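You operate a simulated robot arm through the tools that you are given. There is no shell and no other tool.

You run a simulated two-armed robot. Do the job below in one go: nothing can be reset, and whatever is moved stays where it is left.

Task
Slide up the short tailstock, wind in its quill, lock it, shut the hood.
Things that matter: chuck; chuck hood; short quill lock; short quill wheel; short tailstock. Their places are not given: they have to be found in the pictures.

The check looks at the end state, three seconds after you hand in, the way a careful person would. Anything else that was tipped, shoved, dropped, spilled or broken makes it a failure.

Robot
Two 7-joint arms with fingered hands on one trunk that stands fixed in place. Base frame: the origin is at the foot of the trunk, x ahead of it, y to its left, z up. Readings come in cm, degrees, newtons and seconds.
The left shoulder is at [4.9, 12.8, 131.3], the right one opposite. Payload 5 kg a hand.
The tool frame of a hand sits at the grasp point between the pads (the TCP): z along the fingers, y along the line on which they close. The tips reach 3.7 cm beyond it. Largest opening 12.4 cm; the body of the gripper starts 4.3 cm behind the TCP. The gripper is a hand of 3 fingers: y runs from the thumb to the fingers, the wrist lies at [-2.1, -11.6, -20.3] in the tool frame, and closing takes about 1.5 s.
Orientation is that of the tool frame in the base frame, as [roll, pitch, yaw] about the fixed x, y, z axes, in that order (R = Rz(yaw) Ry(pitch) Rx(roll)). With the fingers straight down and the wrist toward the robot, the tool's x, y and z point along [0, 1, 0], [1, 0, 0] and [0, 0, -1] of the base frame.

Tools
- The arms move only by the tool nudge_tool. It takes "left_deltas", "right_deltas" or both (then of equal length, played together; a hand with none holds still); each is a list of rows, each a list of 6 numbers: the shift along the tool's x, y, z in mm, then the turn, a rotation vector about the tool's x, y, z in degrees. In form: [[x, y, z, rx, ry, rz], ...]. A call has 1 to 20 rows; each row is the pose to reach, as a shift and turn from the pose commanded when the call began, along the tool's axes at that moment. "left_hand" and "right_hand" are, for a hand that has rows, the closure, from 0 (fully open) to 1 (shut), set as the call begins (left out, the last holds). A row lasts 0.2 s, in which the tool goes at most 5 cm and 8.6 degrees; a call with a longer step from one row to the next is refused whole, and so is a gripper value outside its range. Where a pose cannot be reached the arm comes as near as it can. A force on the tool above 90 N (or 10 N above the force at the start of the call, whichever is more), or a blocked arm, ends the call early, and 0.2 s more pass. Each finger travels about 4.5 cm/s and halts on what it meets, pressing with about 33 N; the grip force reading is that of the motor and also rises with nothing between the fingers. The clock runs only during rows and for 0.2 s after the last one: add rows that repeat a pose to give the fingers time. It gives the time, the measured TCP pose, the force on the tool (base axes), the opening and the grip force at its end, in the units of the frame above (readings bear some noise), with the torque about the TCP (base axes, N m) and any sound that the robot's microphone picked up.
- Cameras (640 x 400 px; columns grow to the right, rows downward): "scene" is now at [18.3, 4.01, 151.64]; the picture's right is [0.41, -0.91, 0.00], its down [-0.31, -0.14, -0.94] and it looks along [0.85, 0.39, -0.34] (base axes); focal length 214 px, centre (320, 200). "left" rides on the left gripper at [-7.2, -10.4, -15.4] in its tool frame; the picture's right is [-0.83, -0.26, 0.49], its down [0.51, -0.72, 0.47] and it looks along [0.23, 0.64, 0.73] (tool axes); focal length 243 px, centre (320, 200). "right" rides on the right gripper at [7.2, -10.4, -15.4] in its tool frame; the picture's right is [-0.83, 0.26, -0.49], its down [-0.51, -0.72, 0.47] and it looks along [-0.23, 0.64, 0.73] (tool axes); focal length 243 px, centre (320, 200).
- capture(camera): a new picture of that camera. The clock stands still meanwhile.
- move_column(by): slides the trunk up (or, below 0, down) by that many cm; the arms and the scene camera ride with it, the base frame stays. It gives what a move gives, with no picture.
- finger_targets(index, middle, thumb_bend, thumb_turn, hand): sets how far each is bent, from 0 (flat) to 100 (curled in); at 30 the hand is open as for a grip, at 70 the pads meet at the TCP. One left out holds its place. A second passes; each finger stops where it meets its share of the squeeze, and holds until it gets a number again. A gripper value or a shape takes the hand back. It gives what a move gives, with no picture; readings hold the bend of each and the force on the fingers (four entries, about 0 where the hand has none), thumb and palm. thumb_turn goes from beside the hand (0) to across from the fingers (100), as for a grip.
- hand_shape(shape, hand): the hand has 3 fingers and takes this shape, open, in about a second: jaw (thumb against the fingers, like two jaws); tri (thumb and two fingers); tip (a fingertip pinch); poke (one finger out to press); point (the index stretched); flat (the hand flat); cup (the hand cupped); fist (a fist). The gripper value then closes the fingers along that shape, each until it touches; the sizes above hold for jaw. It gives what a move gives, with no picture.
- pan_tilt(pan, tilt): turns the head with the scene camera to pan (to the left, within 80 degrees either way) and tilt (down, from -29 to 69), counted from straight ahead of the robot. It gives what a move gives.
- measure_at(camera, pixels): there is no depth. For up to 12 entries [column, row, z] of the newest picture of that camera ("zoom" is the newest enlarged one), the place [x, y] in the base frame at which the ray of that pixel passes the height z, good to about 0.2 cm. The clock stands still meanwhile.
- close_up(camera, box): a new picture of the part [left, top, right, bottom] of that camera's present view, enlarged. The clock stands still meanwhile.
- hand_in(): hands the job in; it is judged then, once.

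Open the grippers and draw the arms clear of the work before you hand the job in, unless the task says otherwise.

The tools are called after ">>>" by a JSON object that holds its "op" and its "data". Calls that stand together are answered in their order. nudge_tool: Moves the arms, as the interface text tells. Its arguments: {"type":"object","properties":{"left_deltas":{"type":"array"},"left_hand":{"type":"number"},"right_deltas":{"type":"array"},"right_hand":{"type":"number"}},"required":[]} The other tools are called the same way: move_column (by) slides the trunk up or down; hand_shape (shape, hand) gives the hand a shape; finger_targets (index, middle, thumb_bend, thumb_turn, hand) moves the fingers one by one; pan_tilt (pan, tilt) turns the head that bears the scene camera; capture (camera) takes a picture; measure_at (camera, pixels) gives the place at which the rays of pixels pass given heights; close_up (camera, box) takes an enlarged picture of a part of a camera's view; hand_in () hands the job in.

At the start:

```text
t: 0.0
left_position: [52.61, 52.05, 155.93]
left_tool_rot: [-180.0, 0.0, 89.9]
left_contact_force: [0.0, 0.4, 0.5]
left_moment: [-0.01, 0.01, -0.03]
left_grip_width: 12.34
left_grasp_force: 0.0
left_shape: jaw
left_bend: [30.0, 30.0, 30.0, 98.0]
left_finger forces: [0.0, 0.0, 0.0, 0.1, 0.0, 0.1]
right_position: [68.83, 2.27, 165.8]
right_tool_rot: [180.0, 0.0, 90.0]
right_contact_force: [-0.2, 0.4, 0.1]
right_moment: [0.01, 0.0, 0.0]
right_grip_width: 12.34
right_grasp_force: 0.1
right_shape: jaw
right_bend: [30.0, 30.0, 30.0, 98.0]
right_finger forces: [0.1, 0.0, 0.0, 0.1, 0.0, 0.1]
trunk travel left (down, up): [-50.0, 6.3]
head pan, tilt: [24.5, 20.1]
```

scene: 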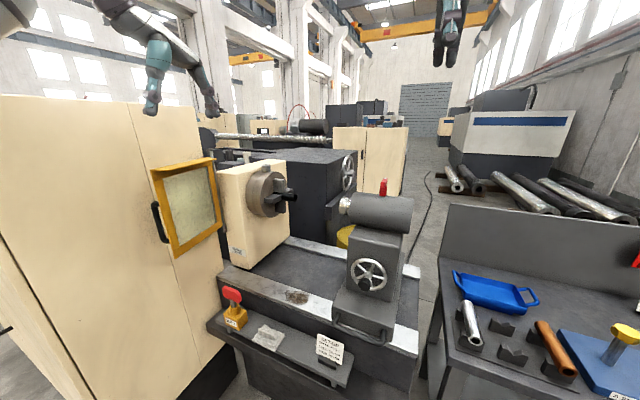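
right: 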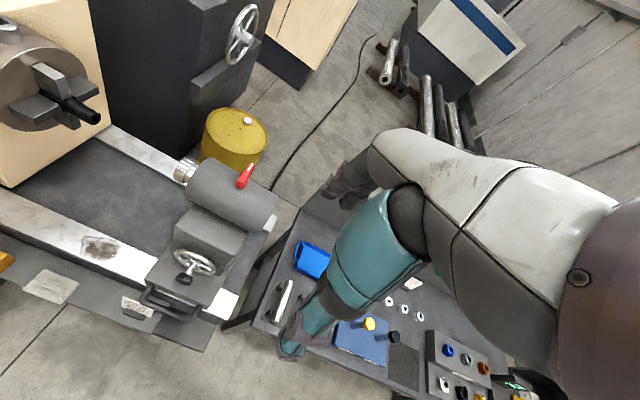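
left: 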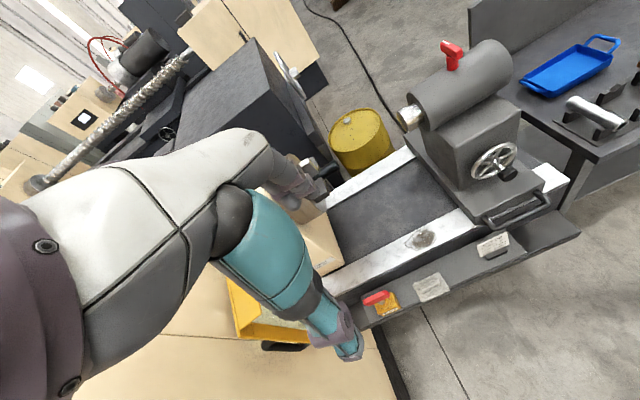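

The scene shows the lathe: yellow hood at about (185,205), chuck (268,195), tailstock (375,250) with wheel (368,275) and red lock lever (383,187). I take enlarged pictures to read details.

>>> {"op": "close_up", "data": {"camera": "scene", "box": [300, 160, 460, 380]}}

>>> {"op": "close_up", "data": {"camera": "scene", "box": [130, 140, 310, 270]}}

>>> {"op": "close_up", "data": {"camera": "left", "box": [340, 20, 600, 290]}}

>>> {"op": "close_up", "data": {"camera": "scene", "box": [200, 270, 380, 400]}}

```text
1.82 times, centred on (380, 270) of scene
```

zoom: 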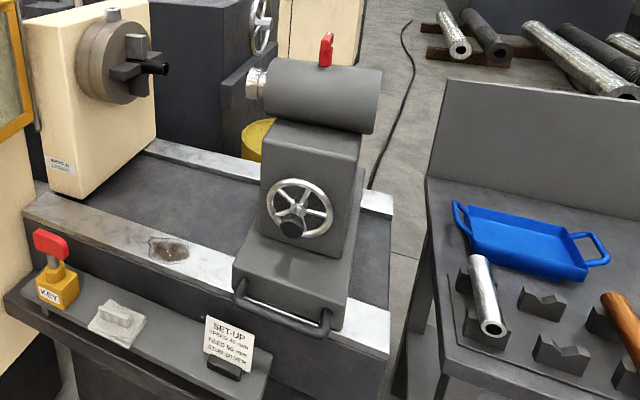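

```text
3.08 times, centred on (220, 205) of scene
```

zoom: 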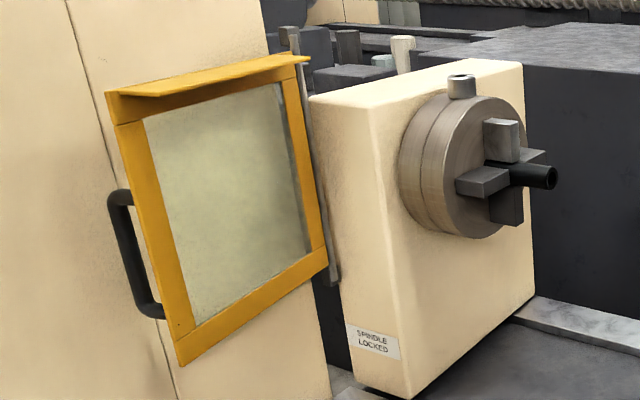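

```text
1.48 times, centred on (470, 155) of left
```

zoom: 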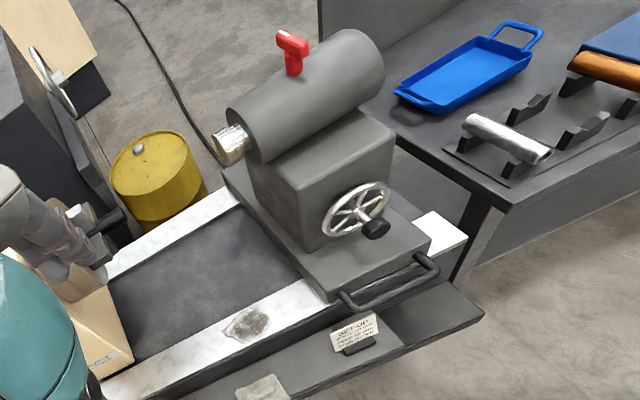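

```text
3.08 times, centred on (290, 335) of scene
```

zoom: 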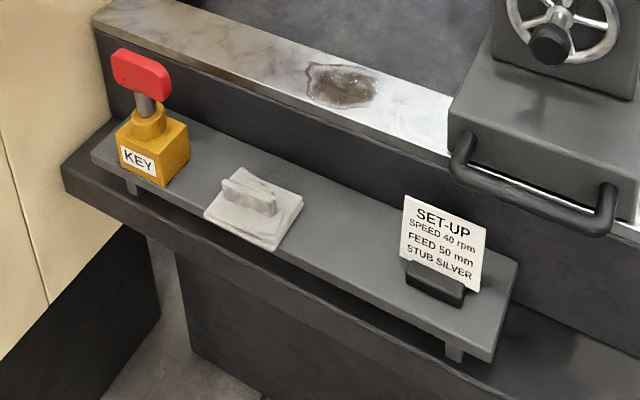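

The set-up card reads "SPEED 40 rpm, FEED 50 mm, STUB SILVER". I turn the head to centre the hood and lathe and get pixel measurements for triangulation.

>>> {"op": "measure_at", "data": {"camera": "left", "pixels": [[405.8, 116.5, 121], [452, 45, 128], [495, 160, 110], [508, 174, 110], [480, 222, 93], [545, 200, 93], [350, 165, 95], [410, 150, 95], [340, 285, 95], [440, 235, 95]]}}

>>> {"op": "measure_at", "data": {"camera": "scene", "pixels": [[342.6, 206.3, 121], [383, 182, 128], [368, 275, 110], [364, 284, 110], [335, 320, 93], [383, 338, 93], [294.7, 198, 121], [232, 270, 95], [415, 352, 95], [420, 270, 95]]}}

>>> {"op": "pan_tilt", "data": {"pan": 40, "tilt": 25}}

>>> {"op": "capture", "data": {"camera": "scene"}}

```text
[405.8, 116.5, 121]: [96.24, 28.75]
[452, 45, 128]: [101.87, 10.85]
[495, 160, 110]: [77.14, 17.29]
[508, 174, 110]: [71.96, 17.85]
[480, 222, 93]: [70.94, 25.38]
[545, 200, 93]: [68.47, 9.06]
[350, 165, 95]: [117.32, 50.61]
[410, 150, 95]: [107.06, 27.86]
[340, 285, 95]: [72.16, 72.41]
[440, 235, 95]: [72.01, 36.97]
```

```text
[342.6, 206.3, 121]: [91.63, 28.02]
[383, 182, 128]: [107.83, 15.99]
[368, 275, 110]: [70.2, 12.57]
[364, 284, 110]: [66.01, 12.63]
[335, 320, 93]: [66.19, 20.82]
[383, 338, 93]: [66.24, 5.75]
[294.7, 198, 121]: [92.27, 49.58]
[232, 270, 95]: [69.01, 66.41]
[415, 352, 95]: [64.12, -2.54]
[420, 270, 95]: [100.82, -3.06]
```

```text
t: 0.8
left_position: [52.78, 52.13, 155.94]
left_tool_rot: [180.0, 0.0, 89.9]
left_contact_force: [-0.5, 0.0, 0.2]
left_moment: [-0.02, -0.01, -0.01]
left_grip_width: 12.36
left_grasp_force: 0.0
left_shape: jaw
left_bend: [30.0, 30.0, 30.0, 98.0]
left_finger forces: [0.0, 0.0, 0.0, 0.0, 0.0, 0.1]
right_position: [68.85, 2.15, 165.89]
right_tool_rot: [179.9, 0.0, 89.9]
right_contact_force: [0.3, 0.0, 0.0]
right_moment: [0.0, -0.02, 0.03]
right_grip_width: 12.35
right_grasp_force: 0.1
right_shape: jaw
right_bend: [30.0, 30.0, 30.0, 98.0]
right_finger forces: [0.0, 0.0, 0.0, 0.0, 0.0, 0.0]
trunk travel left (down, up): [-50.0, 6.3]
head pan, tilt: [40.0, 25.0]
```

```text
taken
```

scene: 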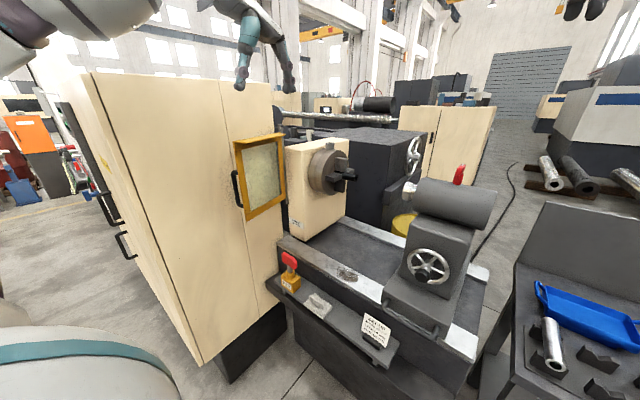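

The head now shows hood (260,175), chuck (330,170), tailstock (440,235), wheel (428,265). I zoom in on each.

>>> {"op": "close_up", "data": {"camera": "scene", "box": [390, 160, 500, 240]}}

>>> {"op": "close_up", "data": {"camera": "scene", "box": [380, 230, 480, 350]}}

>>> {"op": "close_up", "data": {"camera": "scene", "box": [220, 120, 370, 230]}}

>>> {"op": "close_up", "data": {"camera": "right", "box": [110, 140, 290, 320]}}

>>> {"op": "close_up", "data": {"camera": "right", "box": [0, 0, 180, 200]}}

>>> {"op": "close_up", "data": {"camera": "left", "box": [200, 150, 420, 380]}}

```text
5.00 times, centred on (445, 200) of scene
```

zoom: 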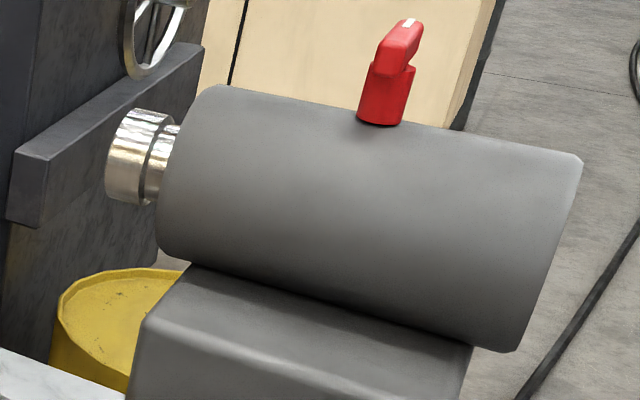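

```text
3.33 times, centred on (430, 290) of scene
```

zoom: 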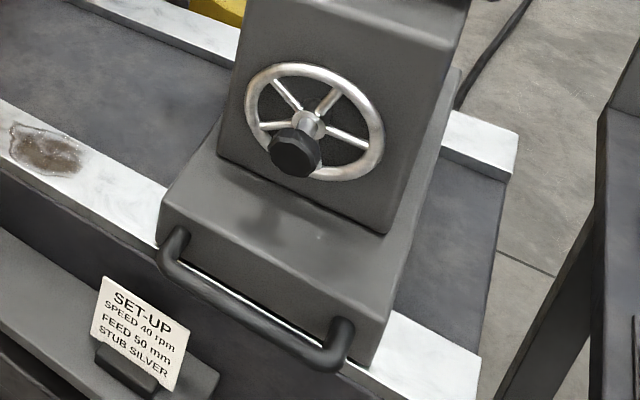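

```text
3.64 times, centred on (295, 175) of scene
```

zoom: 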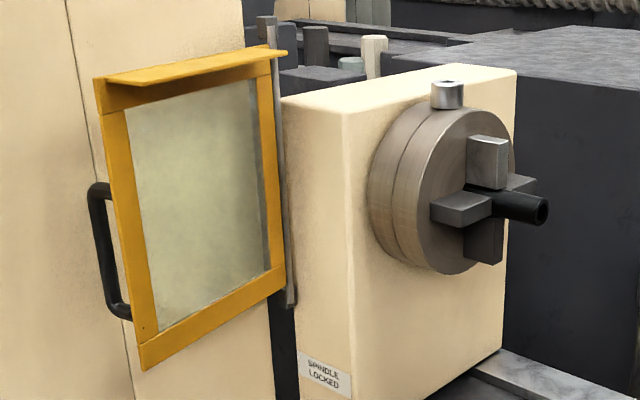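

```text
2.22 times, centred on (200, 230) of right
```

zoom: 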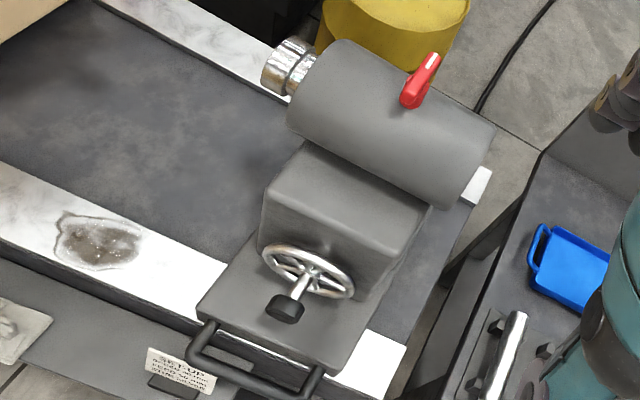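

```text
2.00 times, centred on (90, 100) of right
```

zoom: 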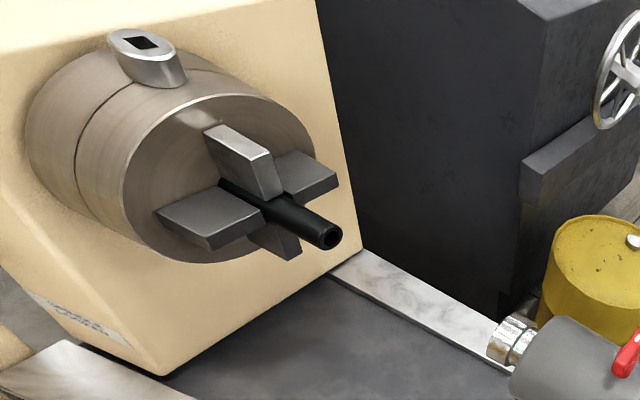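

```text
1.74 times, centred on (310, 265) of left
```

zoom: 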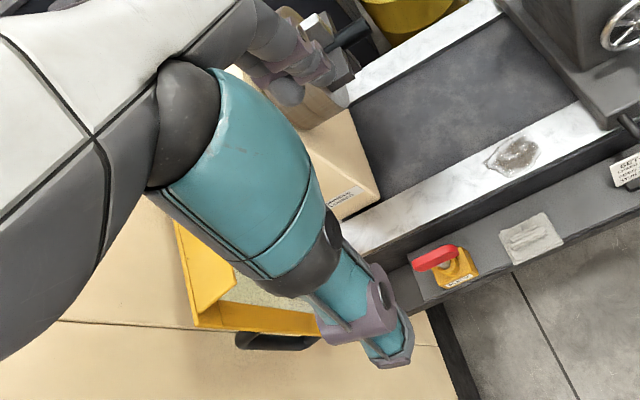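

The wheel has a black knob on its hub in front, the lock is a red lever on top of the barrel, and the hood hangs on a gray vertical rod with a black handle on its free edge. I get rays for handle, hood corners, and rod from both cameras.

>>> {"op": "measure_at", "data": {"camera": "scene", "pixels": [[237.3, 188.7, 115], [237.3, 188.7, 105], [281.8, 128.3, 135], [287.3, 202.5, 100], [233.5, 142, 130], [282, 133, 130], [247, 220, 100], [284, 195, 100], [422.6, 272, 101.5], [428, 265, 101.5], [459, 167, 128], [410, 199, 119]]}}

>>> {"op": "measure_at", "data": {"camera": "left", "pixels": [[284.1, 346.6, 115], [284.1, 346.6, 105], [233, 338, 130], [206, 275, 130]]}}

>>> {"op": "measure_at", "data": {"camera": "right", "pixels": [[188, 279, 101.5], [198, 263, 101.5], [251, 168, 128], [242, 190, 125], [183, 166, 119], [122, 57, 119], [154, 320, 95], [252, 335, 95]]}}

```text
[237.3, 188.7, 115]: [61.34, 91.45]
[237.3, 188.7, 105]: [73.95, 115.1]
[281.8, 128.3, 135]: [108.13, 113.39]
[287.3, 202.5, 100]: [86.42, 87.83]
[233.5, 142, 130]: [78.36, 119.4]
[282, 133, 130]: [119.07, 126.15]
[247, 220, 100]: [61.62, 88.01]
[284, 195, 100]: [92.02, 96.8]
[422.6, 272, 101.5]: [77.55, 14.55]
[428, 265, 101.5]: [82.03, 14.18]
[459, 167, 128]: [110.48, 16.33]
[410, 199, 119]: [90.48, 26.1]
```

```text
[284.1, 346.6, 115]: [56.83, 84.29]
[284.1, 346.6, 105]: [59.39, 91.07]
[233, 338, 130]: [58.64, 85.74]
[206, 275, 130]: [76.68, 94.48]
```

```text
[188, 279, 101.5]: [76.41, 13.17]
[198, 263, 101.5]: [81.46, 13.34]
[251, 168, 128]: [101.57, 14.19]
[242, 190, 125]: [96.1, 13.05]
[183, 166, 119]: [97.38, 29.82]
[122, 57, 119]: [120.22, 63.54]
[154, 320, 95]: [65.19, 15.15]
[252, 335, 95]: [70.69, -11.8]
```

Next I triangulate the tailstock's pull bar (scene px (385,306)–(437,338)), the cabinet face behind the hood, the lever and chuck tip.

>>> {"op": "measure_at", "data": {"camera": "scene", "pixels": [[387, 309, 93], [433, 338, 93], [456, 190, 125], [461, 168, 130], [352, 175, 117], [283, 305, 40], [200, 365, 40], [445, 310, 95], [475, 361, 95], [480, 265, 95], [280, 237, 95]]}}

>>> {"op": "measure_at", "data": {"camera": "right", "pixels": [[143, 294, 93], [197.7, 313, 93], [237, 186, 125], [251, 169, 130], [95, 117.5, 117], [220, 307, 95], [235, 290, 95], [265, 222, 95]]}}

>>> {"op": "measure_at", "data": {"camera": "left", "pixels": [[450, 47, 130], [453, 68, 125], [405, 117, 117], [485, 225, 93], [548, 200, 93], [330, 168, 117], [562, 185, 95], [376, 361, 40]]}}

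```text
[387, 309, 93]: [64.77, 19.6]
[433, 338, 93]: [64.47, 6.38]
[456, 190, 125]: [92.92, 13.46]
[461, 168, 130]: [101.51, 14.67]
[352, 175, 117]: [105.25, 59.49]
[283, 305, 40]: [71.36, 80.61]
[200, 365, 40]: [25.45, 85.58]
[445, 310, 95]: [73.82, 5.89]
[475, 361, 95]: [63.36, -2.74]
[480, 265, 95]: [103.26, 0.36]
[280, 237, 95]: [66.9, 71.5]
```

```text
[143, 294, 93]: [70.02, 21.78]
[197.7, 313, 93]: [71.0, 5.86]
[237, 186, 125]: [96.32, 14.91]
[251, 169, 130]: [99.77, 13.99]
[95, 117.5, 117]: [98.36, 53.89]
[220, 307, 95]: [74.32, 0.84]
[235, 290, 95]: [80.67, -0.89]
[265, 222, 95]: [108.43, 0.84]
```

```text
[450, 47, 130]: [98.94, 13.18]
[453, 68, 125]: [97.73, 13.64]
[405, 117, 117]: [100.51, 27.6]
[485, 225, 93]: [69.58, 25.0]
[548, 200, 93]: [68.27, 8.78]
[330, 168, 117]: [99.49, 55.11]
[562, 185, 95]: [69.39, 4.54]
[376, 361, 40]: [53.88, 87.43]
```

Triangulation gives: pull bar about (70.5, 6–22, 86), knob about (76.5,14,101), quill tip about (97,29,120), work end about y=54, red lever about (97–100,14,124–130). I look closer at the lever and the bar from the hand cameras.

>>> {"op": "close_up", "data": {"camera": "left", "box": [410, 20, 500, 80]}}

>>> {"op": "close_up", "data": {"camera": "right", "box": [210, 140, 290, 200]}}

>>> {"op": "close_up", "data": {"camera": "left", "box": [450, 130, 580, 230]}}

>>> {"op": "close_up", "data": {"camera": "right", "box": [110, 240, 240, 330]}}

```text
6.67 times, centred on (455, 50) of left
```

zoom: 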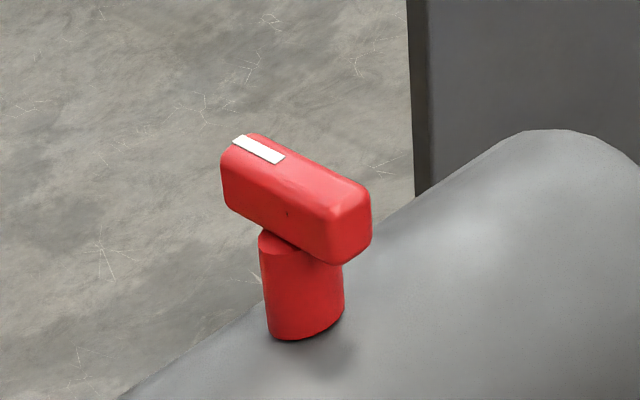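

```text
6.67 times, centred on (250, 170) of right
```

zoom: 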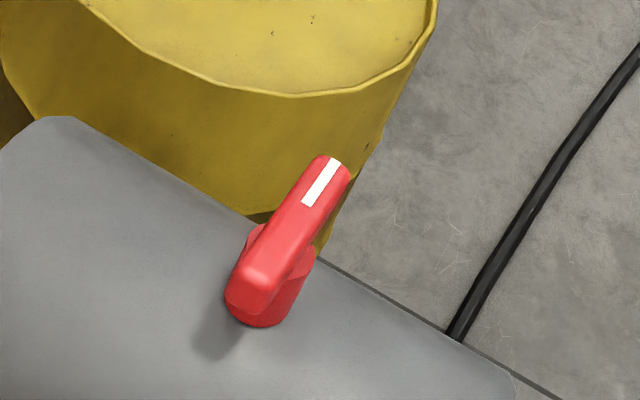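

```text
4.00 times, centred on (515, 180) of left
```

zoom: 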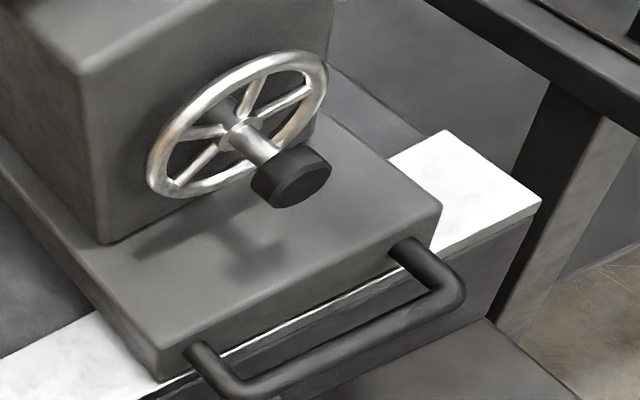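

```text
4.44 times, centred on (175, 285) of right
```

zoom: 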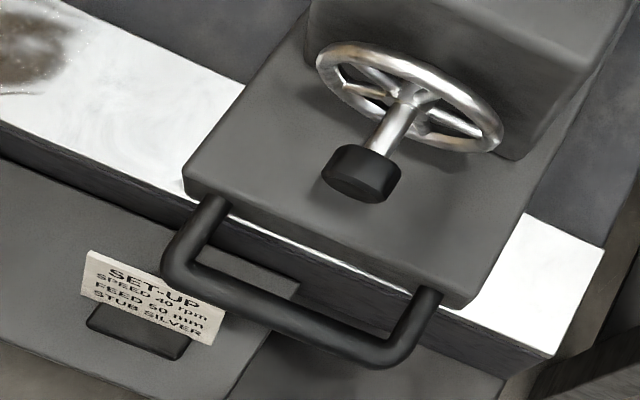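

The lever is a bar-knob on a post with a white pointer toward +x; the pull bar has a ~4 cm gap to the base. I measure the card and the shelf objects beneath the hand's path, with both cameras.

>>> {"op": "measure_at", "data": {"camera": "scene", "pixels": [[365.4, 313.4, 80], [390, 326.6, 80], [375, 345, 75], [288, 258, 85], [318, 303, 75]]}}

>>> {"op": "measure_at", "data": {"camera": "right", "pixels": [[123.2, 296.3, 80], [152.9, 307.5, 80], [52, 285, 75]]}}

>>> {"op": "measure_at", "data": {"camera": "left", "pixels": [[476, 241, 80], [508, 235, 80], [376, 298, 85], [432, 286, 75]]}}

```text
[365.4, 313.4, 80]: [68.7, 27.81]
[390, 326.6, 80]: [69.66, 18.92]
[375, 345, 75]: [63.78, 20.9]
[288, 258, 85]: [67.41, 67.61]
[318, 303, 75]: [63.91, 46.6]
```

```text
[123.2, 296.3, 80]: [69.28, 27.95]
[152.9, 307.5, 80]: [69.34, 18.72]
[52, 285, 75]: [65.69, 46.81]
```

```text
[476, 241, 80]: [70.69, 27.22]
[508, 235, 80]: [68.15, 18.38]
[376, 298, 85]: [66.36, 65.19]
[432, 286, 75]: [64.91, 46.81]
```

The card's top is at z≈80 beneath the bar, so I'll use a 45°-tilted grip with fingertips kept above z≈83. I bring the right hand to a pre-grasp at about (58,14,100), tilting 45°.

>>> {"op": "nudge_tool", "data": {"right_deltas": [[7.4, -6.8, 41.2, -5.6, 0, 0], [14.8, -13.6, 82.4, -11.2, 0, 0], [22.2, -20.3, 123.6, -16.9, 0, 0], [29.6, -27.1, 164.8, -22.5, 0, 0], [37, -33.9, 205.9, -28.1, 0, 0], [44.4, -40.7, 247.1, -33.8, 0, 0], [51.8, -47.5, 288.3, -39.4, 0, 0], [59.3, -54.3, 329.5, -45, 0, 0], [66.7, -61, 370.7, -45, 0, 0], [74.1, -67.8, 411.9, -45, 0, 0], [81.5, -74.6, 453.1, -45, 0, 0], [88.9, -81.4, 494.3, -45, 0, 0], [96.3, -88.2, 535.4, -45, 0, 0], [103.7, -94.9, 576.6, -45, 0, 0], [111.1, -101.7, 617.8, -45, 0, 0], [118.5, -108.5, 659, -45, 0, 0], [118.5, -108.5, 659, -45, 0, 0]]}}

>>> {"op": "capture", "data": {"camera": "right"}}

>>> {"op": "capture", "data": {"camera": "left"}}

>>> {"op": "capture", "data": {"camera": "scene"}}

```text
t: 4.4
left_position: [52.67, 51.97, 156.07]
left_tool_rot: [180.0, 0.0, 90.0]
left_contact_force: [0.2, -0.4, -0.4]
left_moment: [0.01, 0.0, -0.02]
left_grip_width: 12.38
left_grasp_force: 0.0
left_shape: jaw
left_bend: [30.0, 30.0, 30.0, 98.0]
left_finger forces: [0.0, 0.1, 0.0, 0.0, 0.0, 0.0]
right_position: [57.85, 14.2, 99.83]
right_tool_rot: [135.0, -0.1, 89.9]
right_contact_force: [-0.2, 0.0, -0.5]
right_moment: [0.02, 0.01, 0.03]
right_grip_width: 12.4
right_grasp_force: 0.1
right_shape: jaw
right_bend: [30.0, 30.0, 30.0, 98.0]
right_finger forces: [0.0, 0.0, 0.1, 0.1, 0.1, 0.1]
trunk travel left (down, up): [-50.0, 6.3]
head pan, tilt: [40.0, 25.0]
```

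```text
taken
```

right: 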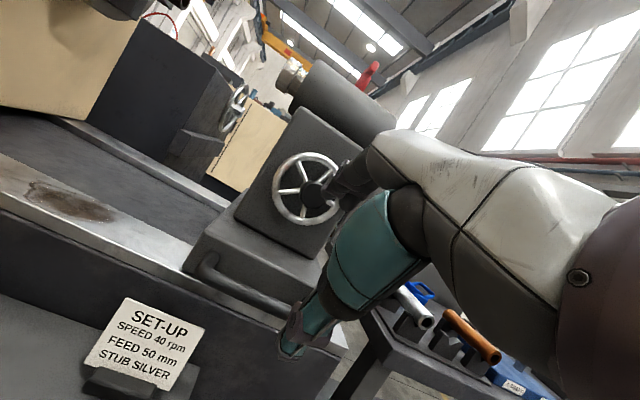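

```text
taken
```

left: 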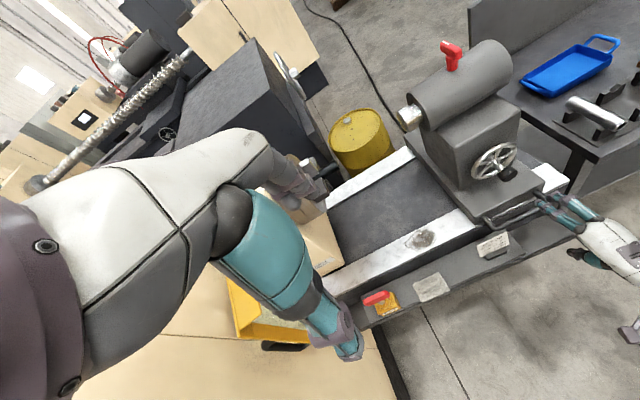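

```text
taken
```

scene: 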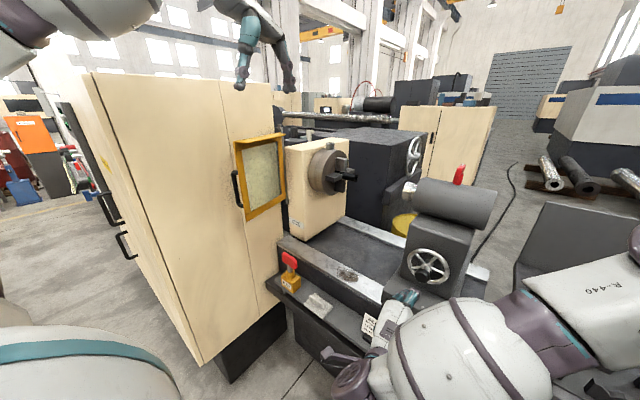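

The hand hovers in front of the bar's right part in the left picture (around (560,205)). I zoom to see finger–bar relation.

>>> {"op": "close_up", "data": {"camera": "left", "box": [450, 130, 640, 270]}}

>>> {"op": "close_up", "data": {"camera": "scene", "box": [340, 240, 500, 360]}}

>>> {"op": "close_up", "data": {"camera": "right", "box": [170, 200, 370, 360]}}

```text
2.86 times, centred on (545, 200) of left
```

zoom: 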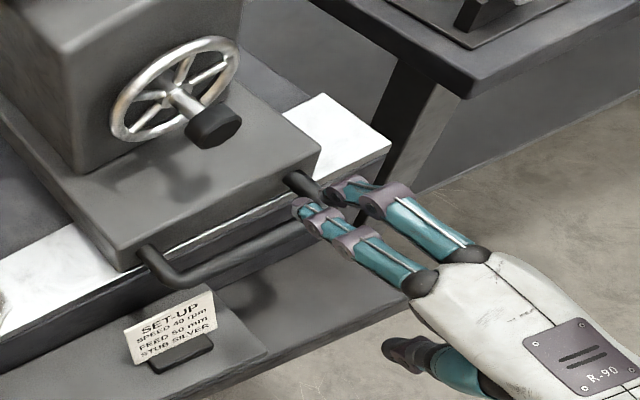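

```text
3.33 times, centred on (420, 300) of scene
```

zoom: 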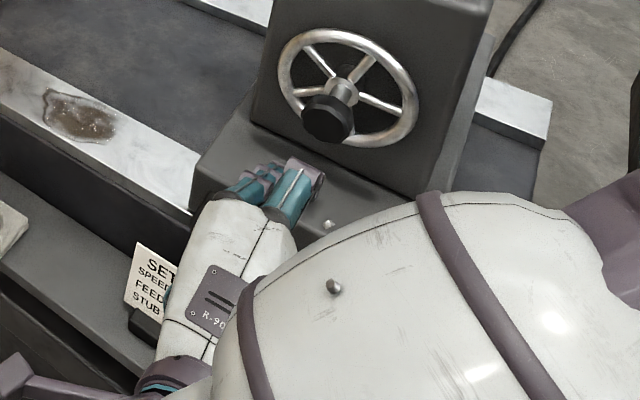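

```text
2.50 times, centred on (270, 280) of right
```

zoom: 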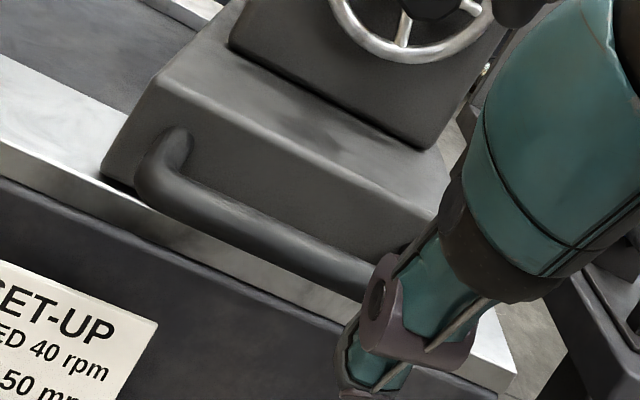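

From the near right camera, I measure the bar (left bend px (203,272), mid (260,300)) and the card top against heights to refine the bar's height.

>>> {"op": "measure_at", "data": {"camera": "right", "pixels": [[203, 276, 84], [203, 276, 86], [203, 276, 88], [260, 300, 84], [260, 300, 86], [260, 300, 88], [125, 298, 80], [204, 330, 80], [314, 190, 101], [306, 187, 101]]}}

>>> {"op": "measure_at", "data": {"camera": "left", "pixels": [[487, 221, 86], [505, 224, 86], [530, 212, 86], [487, 221, 88], [505, 224, 88], [530, 212, 88]]}}

```text
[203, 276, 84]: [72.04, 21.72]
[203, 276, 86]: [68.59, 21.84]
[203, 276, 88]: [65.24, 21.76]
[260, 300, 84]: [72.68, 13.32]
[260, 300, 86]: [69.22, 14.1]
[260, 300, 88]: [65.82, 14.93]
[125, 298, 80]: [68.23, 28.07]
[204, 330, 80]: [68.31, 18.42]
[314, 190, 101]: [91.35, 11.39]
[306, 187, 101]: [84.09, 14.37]
```

```text
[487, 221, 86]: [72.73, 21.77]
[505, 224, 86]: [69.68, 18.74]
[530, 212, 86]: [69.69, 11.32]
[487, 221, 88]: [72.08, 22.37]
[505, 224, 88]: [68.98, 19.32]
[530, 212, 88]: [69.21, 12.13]
```

Bar centre is about (70, y, 85.5). I partly close the fingers so they clear the base, shift 15 mm along tool −y and advance, stopping short to look.

>>> {"op": "nudge_tool", "data": {"right_deltas": [[0, -5, 0, 0, 0, 0], [0, -10, 0, 0, 0, 0], [0, -15, 0, 0, 0, 0], [0, -15, 20, 0, 0, 0], [0, -15, 40, 0, 0, 0], [0, -15, 60, 0, 0, 0], [0, -15, 80, 0, 0, 0], [0, -15, 100, 0, 0, 0], [0, -15, 110, 0, 0, 0]], "right_hand": 0.55}}

>>> {"op": "close_up", "data": {"camera": "left", "box": [450, 130, 640, 270]}}

>>> {"op": "close_up", "data": {"camera": "right", "box": [120, 120, 420, 400]}}

```text
t: 6.4
left_position: [52.53, 52.1, 155.98]
left_tool_rot: [179.9, 0.1, 90.1]
left_contact_force: [0.1, -0.4, 0.1]
left_moment: [-0.02, 0.01, 0.0]
left_grip_width: 12.36
left_grasp_force: 0.0
left_shape: jaw
left_bend: [30.0, 30.0, 30.0, 98.0]
left_finger forces: [0.0, 0.0, 0.1, 0.0, 0.0, 0.0]
right_position: [64.56, 14.2, 91.2]
right_tool_rot: [135.1, -0.1, 90.1]
right_contact_force: [-0.4, 0.0, -0.8]
right_moment: [-0.01, -0.01, -0.01]
right_grip_width: 5.64
right_grasp_force: 0.0
right_shape: jaw
right_bend: [74.0, 47.0, 71.0, 100.0]
right_finger forces: [0.1, 0.0, 0.0, 0.0, 0.0, 0.0]
trunk travel left (down, up): [-50.0, 6.3]
head pan, tilt: [40.0, 25.0]
```

```text
2.86 times, centred on (545, 200) of left
```

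zoom: 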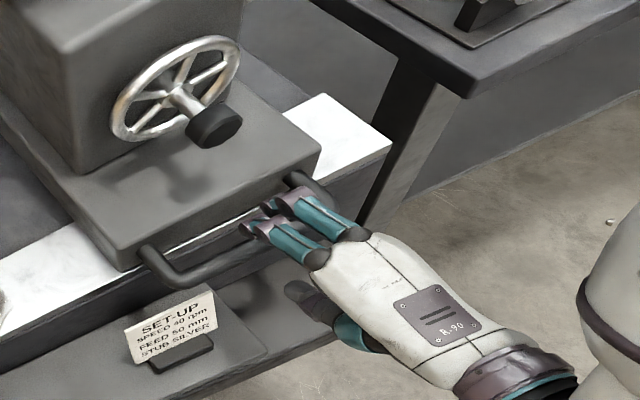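

```text
1.43 times, centred on (270, 260) of right
```

zoom: 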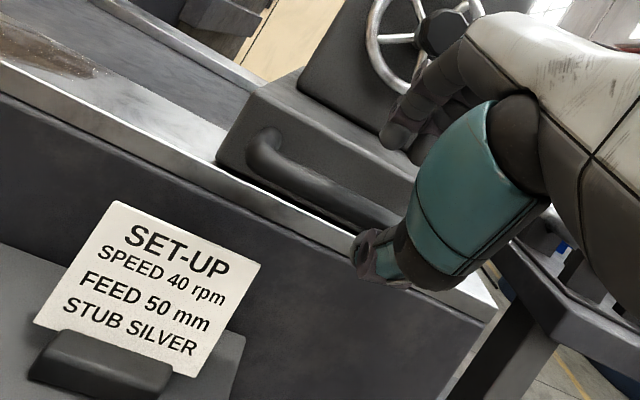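

The fingers straddle the bar line well (TCP 7.9 cm short of the bar along tool z). I advance 62 mm.

>>> {"op": "nudge_tool", "data": {"right_deltas": [[0, -2, 15, 0, 0, 0], [0, -2, 30, 0, 0, 0], [0, -2, 45, 0, 0, 0], [0, -2, 55, 0, 0, 0], [0, -2, 62, 0, 0, 0]]}}

>>> {"op": "close_up", "data": {"camera": "left", "box": [450, 130, 640, 270]}}

>>> {"op": "close_up", "data": {"camera": "right", "box": [120, 120, 420, 400]}}

```text
t: 7.6
left_position: [52.64, 51.95, 156.01]
left_tool_rot: [-180.0, 0.0, 90.1]
left_contact_force: [0.3, 0.6, -0.7]
left_moment: [0.01, 0.0, 0.02]
left_grip_width: 12.36
left_grasp_force: 0.0
left_shape: jaw
left_bend: [30.0, 30.0, 30.0, 98.0]
left_finger forces: [0.0, 0.0, 0.1, 0.0, 0.0, 0.1]
right_position: [68.53, 14.94, 87.56]
right_tool_rot: [135.4, 0.2, 89.3]
right_contact_force: [0.1, 0.6, -0.3]
right_moment: [0.0, 0.01, 0.03]
right_grip_width: 5.62
right_grasp_force: 0.0
right_shape: jaw
right_bend: [74.0, 47.0, 71.0, 100.0]
right_finger forces: [0.0, 0.0, 0.0, 0.0, 0.0, 0.1]
right hand out of reach, approached as far as the arm can: row 3, 4, 5
trunk travel left (down, up): [-50.0, 6.3]
head pan, tilt: [40.0, 25.0]
```

```text
2.86 times, centred on (545, 200) of left
```

zoom: 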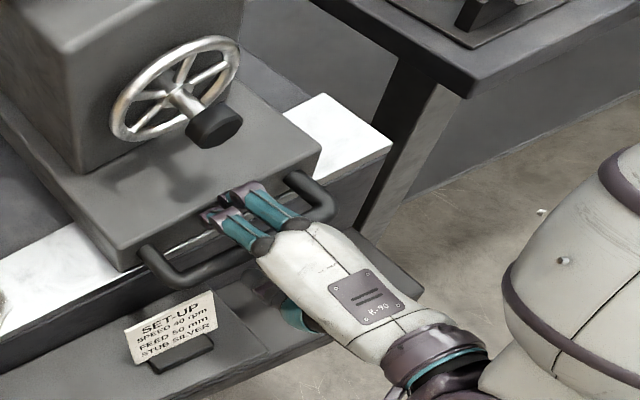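

```text
1.43 times, centred on (270, 260) of right
```

zoom: 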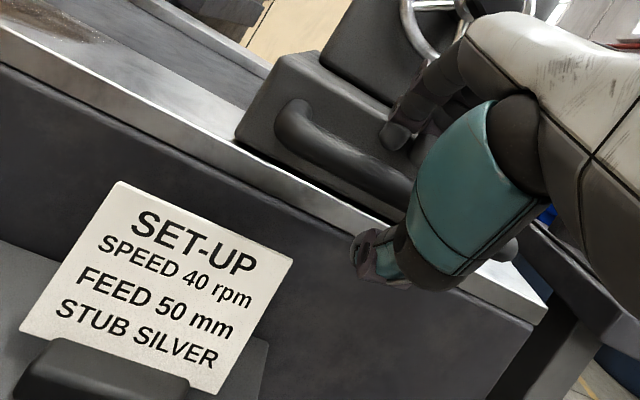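

The right arm reports out of reach at this height, so I back off and will lower the trunk 20 cm so the shoulder sits nearer the work's height.

>>> {"op": "nudge_tool", "data": {"right_deltas": [[0, 0, -30, 0, 0, 0], [0, 0, -70, 0, 0, 0], [0, 10, -110, 0, 0, 0], [-5, 35, -150, 0, 0, 0], [-10, 60, -190, 0, 0, 0], [-10, 75, -230, 0, 0, 0], [-10, 84, -261, 0, 0, 0], [-10, 84, -261, 0, 0, 0]]}}

>>> {"op": "move_column", "data": {"by": -20}}

>>> {"op": "capture", "data": {"camera": "scene"}}

>>> {"op": "capture", "data": {"camera": "left"}}

```text
t: 9.4
left_position: [52.6, 52.01, 155.91]
left_tool_rot: [-180.0, 0.0, 90.0]
left_contact_force: [0.2, -0.2, 0.1]
left_moment: [0.01, 0.0, 0.02]
left_grip_width: 12.34
left_grasp_force: 0.1
left_shape: jaw
left_bend: [30.0, 30.0, 30.0, 98.0]
left_finger forces: [0.1, 0.0, 0.0, 0.0, 0.0, 0.1]
right_position: [55.68, 13.99, 112.01]
right_tool_rot: [135.0, 0.0, 89.9]
right_contact_force: [0.5, -0.4, 0.0]
right_moment: [0.02, -0.01, -0.02]
right_grip_width: 5.6
right_grasp_force: 0.1
right_shape: jaw
right_bend: [74.0, 47.0, 71.0, 100.0]
right_finger forces: [0.0, 0.0, 0.1, 0.0, 0.0, 0.1]
trunk travel left (down, up): [-50.0, 6.3]
head pan, tilt: [40.0, 25.0]
```

```text
t: 11.6
left_position: [52.6, 51.98, 136.0]
left_tool_rot: [179.8, 0.0, 90.0]
left_contact_force: [0.3, 0.4, -0.2]
left_moment: [0.0, 0.02, 0.0]
left_grip_width: 12.33
left_grasp_force: 0.0
left_shape: jaw
left_bend: [30.0, 30.0, 30.0, 98.0]
left_finger forces: [0.0, 0.0, 0.0, 0.0, 0.0, 0.0]
right_position: [56.13, 14.04, 92.02]
right_tool_rot: [135.0, 0.0, 90.0]
right_contact_force: [-0.5, -0.4, -0.3]
right_moment: [0.04, -0.02, -0.01]
right_grip_width: 5.61
right_grasp_force: 0.0
right_shape: jaw
right_bend: [74.0, 47.0, 71.0, 100.0]
right_finger forces: [0.0, 0.0, 0.0, 0.1, 0.1, 0.0]
trunk travel left (down, up): [-30.0, 26.3]
head pan, tilt: [40.0, 25.0]
```

```text
taken
```

scene: 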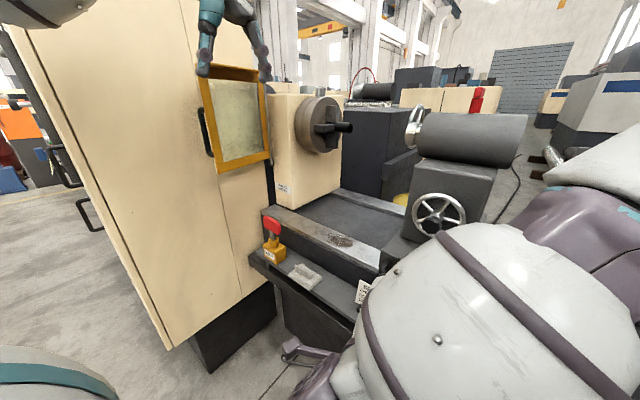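

```text
taken
```

left: 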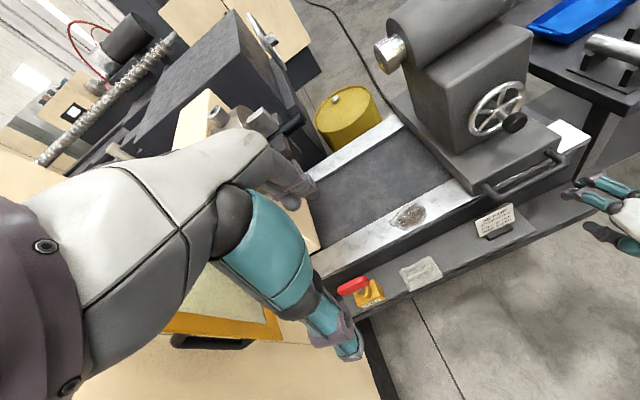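

Now the right hand is at (56,14,92) with the shoulder lower. I move to the line of approach and then advance along tool z to the bar.

>>> {"op": "nudge_tool", "data": {"right_deltas": [[0, 26, 35, 0, 0, 0], [0, 52, 69, 0, 0, 0], [0, 52, 90, 0, 0, 0], [0, 52, 110, 0, 0, 0], [0, 52, 129, 0, 0, 0], [0, 52, 129, 0, 0, 0]]}}

>>> {"op": "close_up", "data": {"camera": "left", "box": [450, 60, 640, 250]}}

>>> {"op": "close_up", "data": {"camera": "right", "box": [120, 120, 420, 400]}}

```text
t: 12.9
left_position: [52.47, 51.93, 136.02]
left_tool_rot: [179.9, 0.0, 90.0]
left_contact_force: [0.1, -0.2, 0.1]
left_moment: [-0.02, 0.04, -0.03]
left_grip_width: 12.35
left_grasp_force: 0.1
left_shape: jaw
left_bend: [30.0, 30.0, 30.0, 98.0]
left_finger forces: [0.0, 0.1, 0.0, 0.0, 0.0, 0.0]
right_position: [68.79, 13.99, 86.69]
right_tool_rot: [135.0, 0.0, 89.9]
right_contact_force: [-10.4, -1.3, 8.1]
right_moment: [-0.13, -0.75, -0.26]
right_grip_width: 5.64
right_grasp_force: 0.0
right_shape: jaw
right_bend: [74.0, 47.0, 71.0, 100.0]
right_finger forces: [0.1, 14.2, 0.1, 0.0, 0.1, 0.0]
trunk travel left (down, up): [-30.0, 26.3]
head pan, tilt: [40.0, 25.0]
```

```text
2.11 times, centred on (545, 155) of left
```

zoom: 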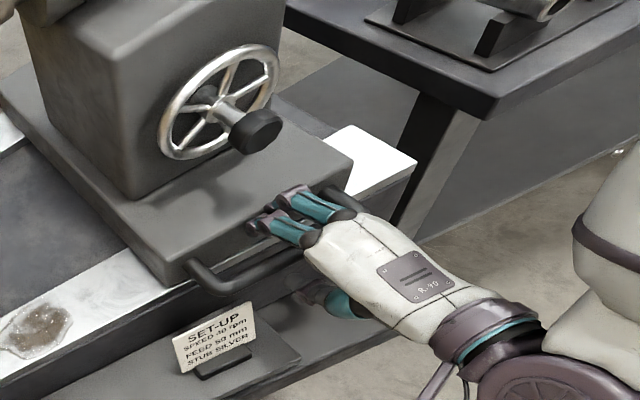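

```text
1.43 times, centred on (270, 260) of right
```

zoom: 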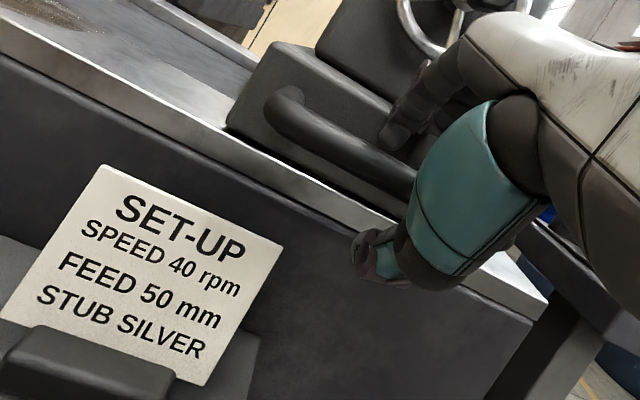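

A fingertip presses the base front (14 N, force −10 N in x). I back off 10 mm along the tool and close the fingers on the bar.

>>> {"op": "nudge_tool", "data": {"right_deltas": [[0, -2, -10, 0, 0, 0], [0, -2, -10, 0, 0, 0]]}}

>>> {"op": "nudge_tool", "data": {"right_deltas": [[0, 0, 0, 0, 0, 0], [0, 0, 0, 0, 0, 0], [0, 0, 0, 0, 0, 0], [0, 0, 0, 0, 0, 0], [0, 0, 0, 0, 0, 0], [0, 0, 0, 0, 0, 0], [0, 0, 0, 0, 0, 0]], "right_hand": 1.0}}

>>> {"op": "close_up", "data": {"camera": "left", "box": [450, 60, 640, 250]}}

```text
t: 13.6
left_position: [52.56, 52.0, 136.0]
left_tool_rot: [180.0, -0.1, 90.0]
left_contact_force: [-0.4, -0.1, -0.1]
left_moment: [0.0, -0.01, -0.01]
left_grip_width: 12.34
left_grasp_force: 0.0
left_shape: jaw
left_bend: [30.0, 30.0, 30.0, 98.0]
left_finger forces: [0.0, 0.0, 0.0, 0.0, 0.1, 0.0]
right_position: [68.02, 13.97, 87.15]
right_tool_rot: [135.0, 0.0, 89.9]
right_contact_force: [0.6, -1.1, -0.4]
right_moment: [-0.01, 0.01, -0.01]
right_grip_width: 5.61
right_grasp_force: 0.1
right_shape: jaw
right_bend: [74.0, 47.0, 71.0, 100.0]
right_finger forces: [0.0, 0.0, 0.0, 0.0, 0.0, 0.0]
trunk travel left (down, up): [-30.0, 26.3]
head pan, tilt: [40.0, 25.0]
```

```text
t: 15.2
left_position: [52.72, 52.0, 135.86]
left_tool_rot: [-179.9, 0.0, 90.0]
left_contact_force: [-1.1, -0.1, 0.1]
left_moment: [0.0, 0.01, -0.04]
left_grip_width: 12.33
left_grasp_force: 0.1
left_shape: jaw
left_bend: [30.0, 30.0, 30.0, 98.0]
left_finger forces: [0.0, 0.0, 0.1, 0.1, 0.1, 0.0]
right_position: [68.13, 13.96, 87.11]
right_tool_rot: [135.1, 0.0, 89.9]
right_contact_force: [5.0, -0.3, -8.3]
right_moment: [0.02, -0.01, -0.02]
right_grip_width: 1.18
right_grasp_force: 33.0
right_shape: jaw
right_bend: [72.0, 65.0, 74.0, 100.0]
right_finger forces: [16.9, 8.1, 0.0, 0.0, 27.8, 0.1]
trunk travel left (down, up): [-30.0, 26.3]
head pan, tilt: [40.0, 25.0]
```

```text
2.11 times, centred on (545, 155) of left
```

zoom: 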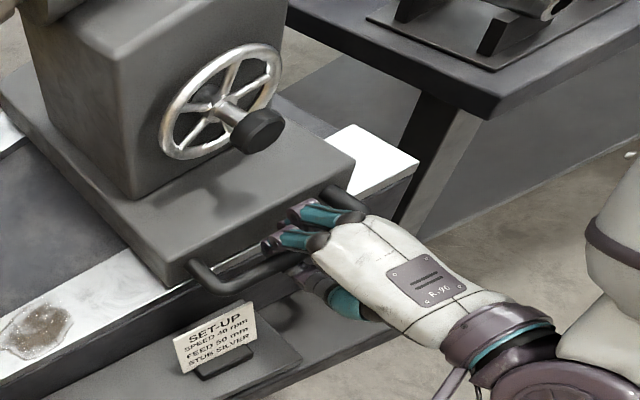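

The bar is gripped (33 N on fingers and thumb). I slide 4 cm in +y slowly and watch the force and card clearance.

>>> {"op": "nudge_tool", "data": {"right_deltas": [[5, 0, 0, 0, 0, 0], [10, 0, 0, 0, 0, 0], [15, 0, 0, 0, 0, 0], [20, 0, 0, 0, 0, 0], [25, 0, 0, 0, 0, 0], [30, 0, 0, 0, 0, 0], [35, 0, 0, 0, 0, 0], [40, 0, 0, 0, 0, 0]]}}

>>> {"op": "capture", "data": {"camera": "left"}}

>>> {"op": "close_up", "data": {"camera": "right", "box": [120, 120, 420, 400]}}

```text
t: 16.9
left_position: [52.84, 51.87, 136.03]
left_tool_rot: [180.0, 0.0, 89.9]
left_contact_force: [0.1, -0.1, 0.5]
left_moment: [-0.01, 0.0, 0.01]
left_grip_width: 12.35
left_grasp_force: 0.1
left_shape: jaw
left_bend: [30.0, 30.0, 30.0, 98.0]
left_finger forces: [0.1, 0.0, 0.0, 0.1, 0.1, 0.1]
right_position: [68.21, 18.03, 87.02]
right_tool_rot: [135.1, -0.1, 90.1]
right_contact_force: [1.8, -5.3, -2.6]
right_moment: [-0.05, -0.01, -0.15]
right_grip_width: 1.21
right_grasp_force: 34.0
right_shape: jaw
right_bend: [72.0, 65.0, 74.0, 100.0]
right_finger forces: [17.2, 8.1, 0.1, 0.1, 26.8, 0.0]
trunk travel left (down, up): [-30.0, 26.3]
head pan, tilt: [40.0, 25.0]
```

```text
taken
```

left: 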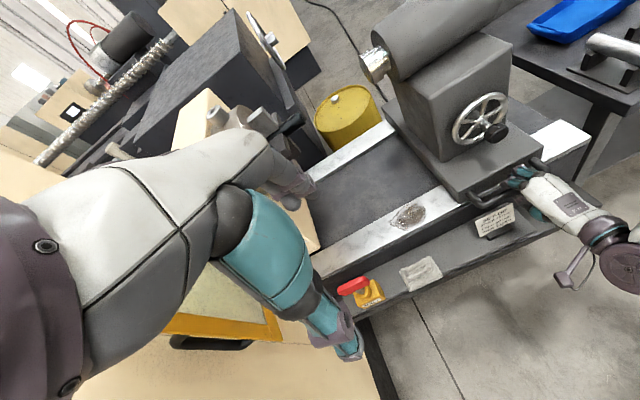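

```text
1.43 times, centred on (270, 260) of right
```

zoom: 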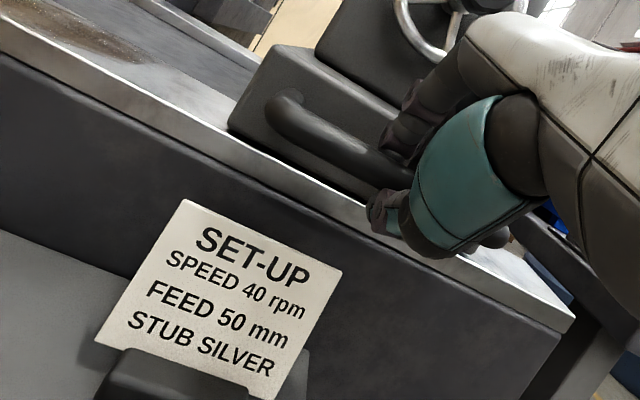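

It slides with about 5 N of friction and the thumb passes about 2.5 cm above the card. I slide on 8 cm.

>>> {"op": "nudge_tool", "data": {"right_deltas": [[6, 0, 0, 0, 0, 0], [12, 0, 0, 0, 0, 0], [18, 0, 0, 0, 0, 0], [24, 0, 0, 0, 0, 0], [30, 0, 0, 0, 0, 0], [36, 0, 0, 0, 0, 0], [42, 0, 0, 0, 0, 0], [48, 0, 0, 0, 0, 0], [54, 0, 0, 0, 0, 0], [60, 0, 0, 0, 0, 0], [66, 0, 0, 0, 0, 0], [72, 0, 0, 0, 0, 0], [80, 0, 0, 0, 0, 0]]}}

>>> {"op": "capture", "data": {"camera": "left"}}

>>> {"op": "capture", "data": {"camera": "scene"}}

>>> {"op": "close_up", "data": {"camera": "right", "box": [120, 120, 420, 400]}}

```text
t: 19.8
left_position: [52.72, 52.06, 135.99]
left_tool_rot: [-180.0, 0.0, 89.9]
left_contact_force: [-0.6, 0.3, -0.2]
left_moment: [-0.01, 0.04, -0.01]
left_grip_width: 12.38
left_grasp_force: 0.0
left_shape: jaw
left_bend: [30.0, 30.0, 30.0, 98.0]
left_finger forces: [0.0, 0.0, 0.0, 0.1, 0.1, 0.0]
right_position: [68.21, 26.26, 86.9]
right_tool_rot: [135.1, 0.0, 90.0]
right_contact_force: [-2.3, -5.1, -5.4]
right_moment: [-0.05, 0.12, -0.1]
right_grip_width: 1.21
right_grasp_force: 32.9
right_shape: jaw
right_bend: [72.0, 65.0, 74.0, 100.0]
right_finger forces: [16.1, 7.7, 0.1, 0.1, 29.5, 0.0]
trunk travel left (down, up): [-30.0, 26.3]
head pan, tilt: [40.0, 25.0]
```

```text
taken
```

left: 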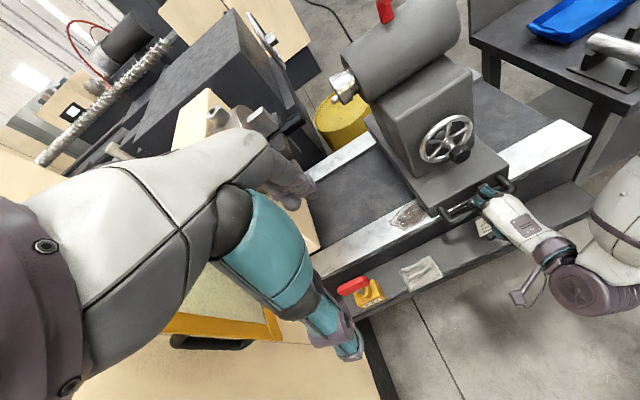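

```text
taken
```

scene: 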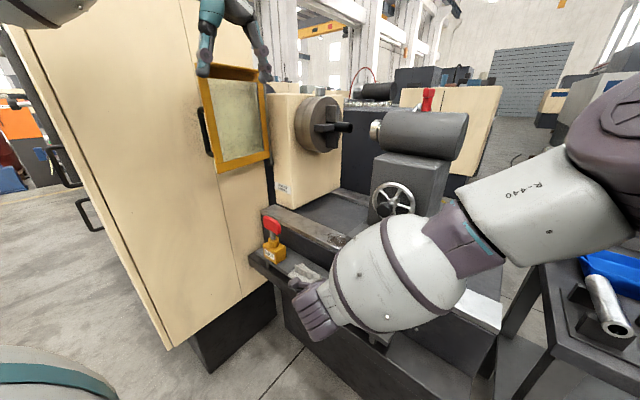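

```text
1.43 times, centred on (270, 260) of right
```

zoom: 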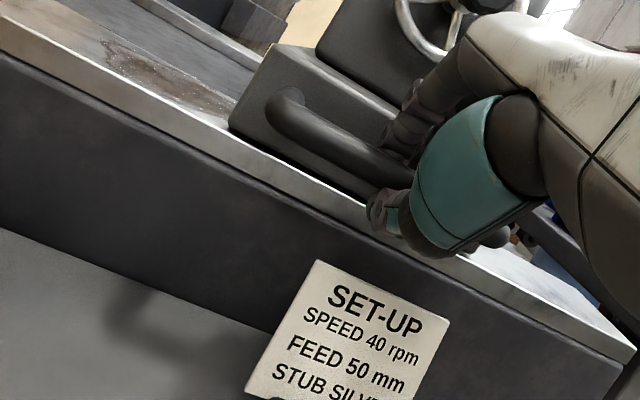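

Quill tip (375,128) is near the work's end (352,127) now. I zoom in to gauge the gap.

>>> {"op": "close_up", "data": {"camera": "scene", "box": [290, 80, 450, 190]}}

>>> {"op": "measure_at", "data": {"camera": "scene", "pixels": [[352, 126.5, 120], [352, 126.5, 119], [373, 129, 120], [373, 129, 119], [428, 90, 128]]}}

>>> {"op": "measure_at", "data": {"camera": "left", "pixels": [[342, 85, 120], [300, 118, 120]]}}

>>> {"op": "close_up", "data": {"camera": "left", "box": [220, 20, 420, 220]}}

```text
3.64 times, centred on (370, 135) of scene
```

zoom: 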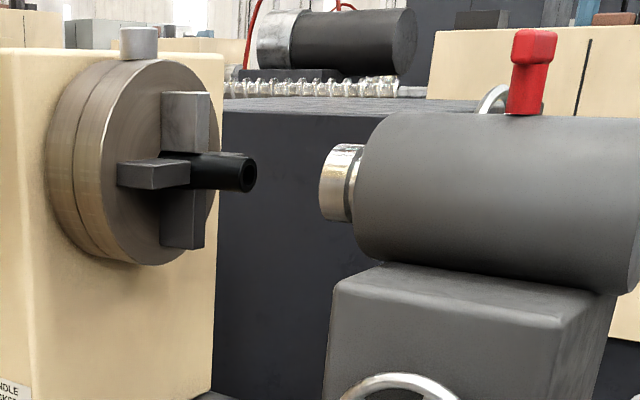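

```text
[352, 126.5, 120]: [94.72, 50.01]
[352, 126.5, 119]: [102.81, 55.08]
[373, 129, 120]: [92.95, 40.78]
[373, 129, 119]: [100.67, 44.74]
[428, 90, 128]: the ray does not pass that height
```

```text
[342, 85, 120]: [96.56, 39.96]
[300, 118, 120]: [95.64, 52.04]
```

```text
2.00 times, centred on (320, 120) of left
```

zoom: 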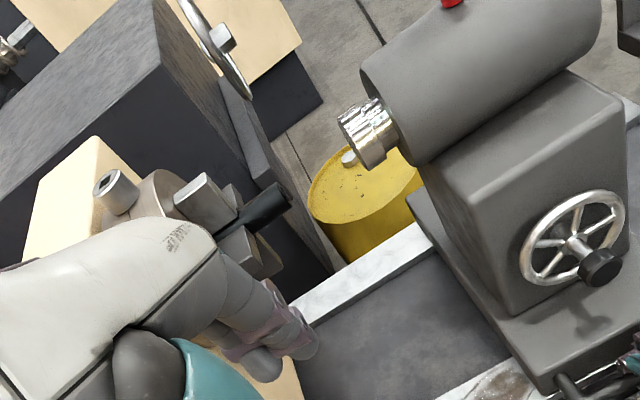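

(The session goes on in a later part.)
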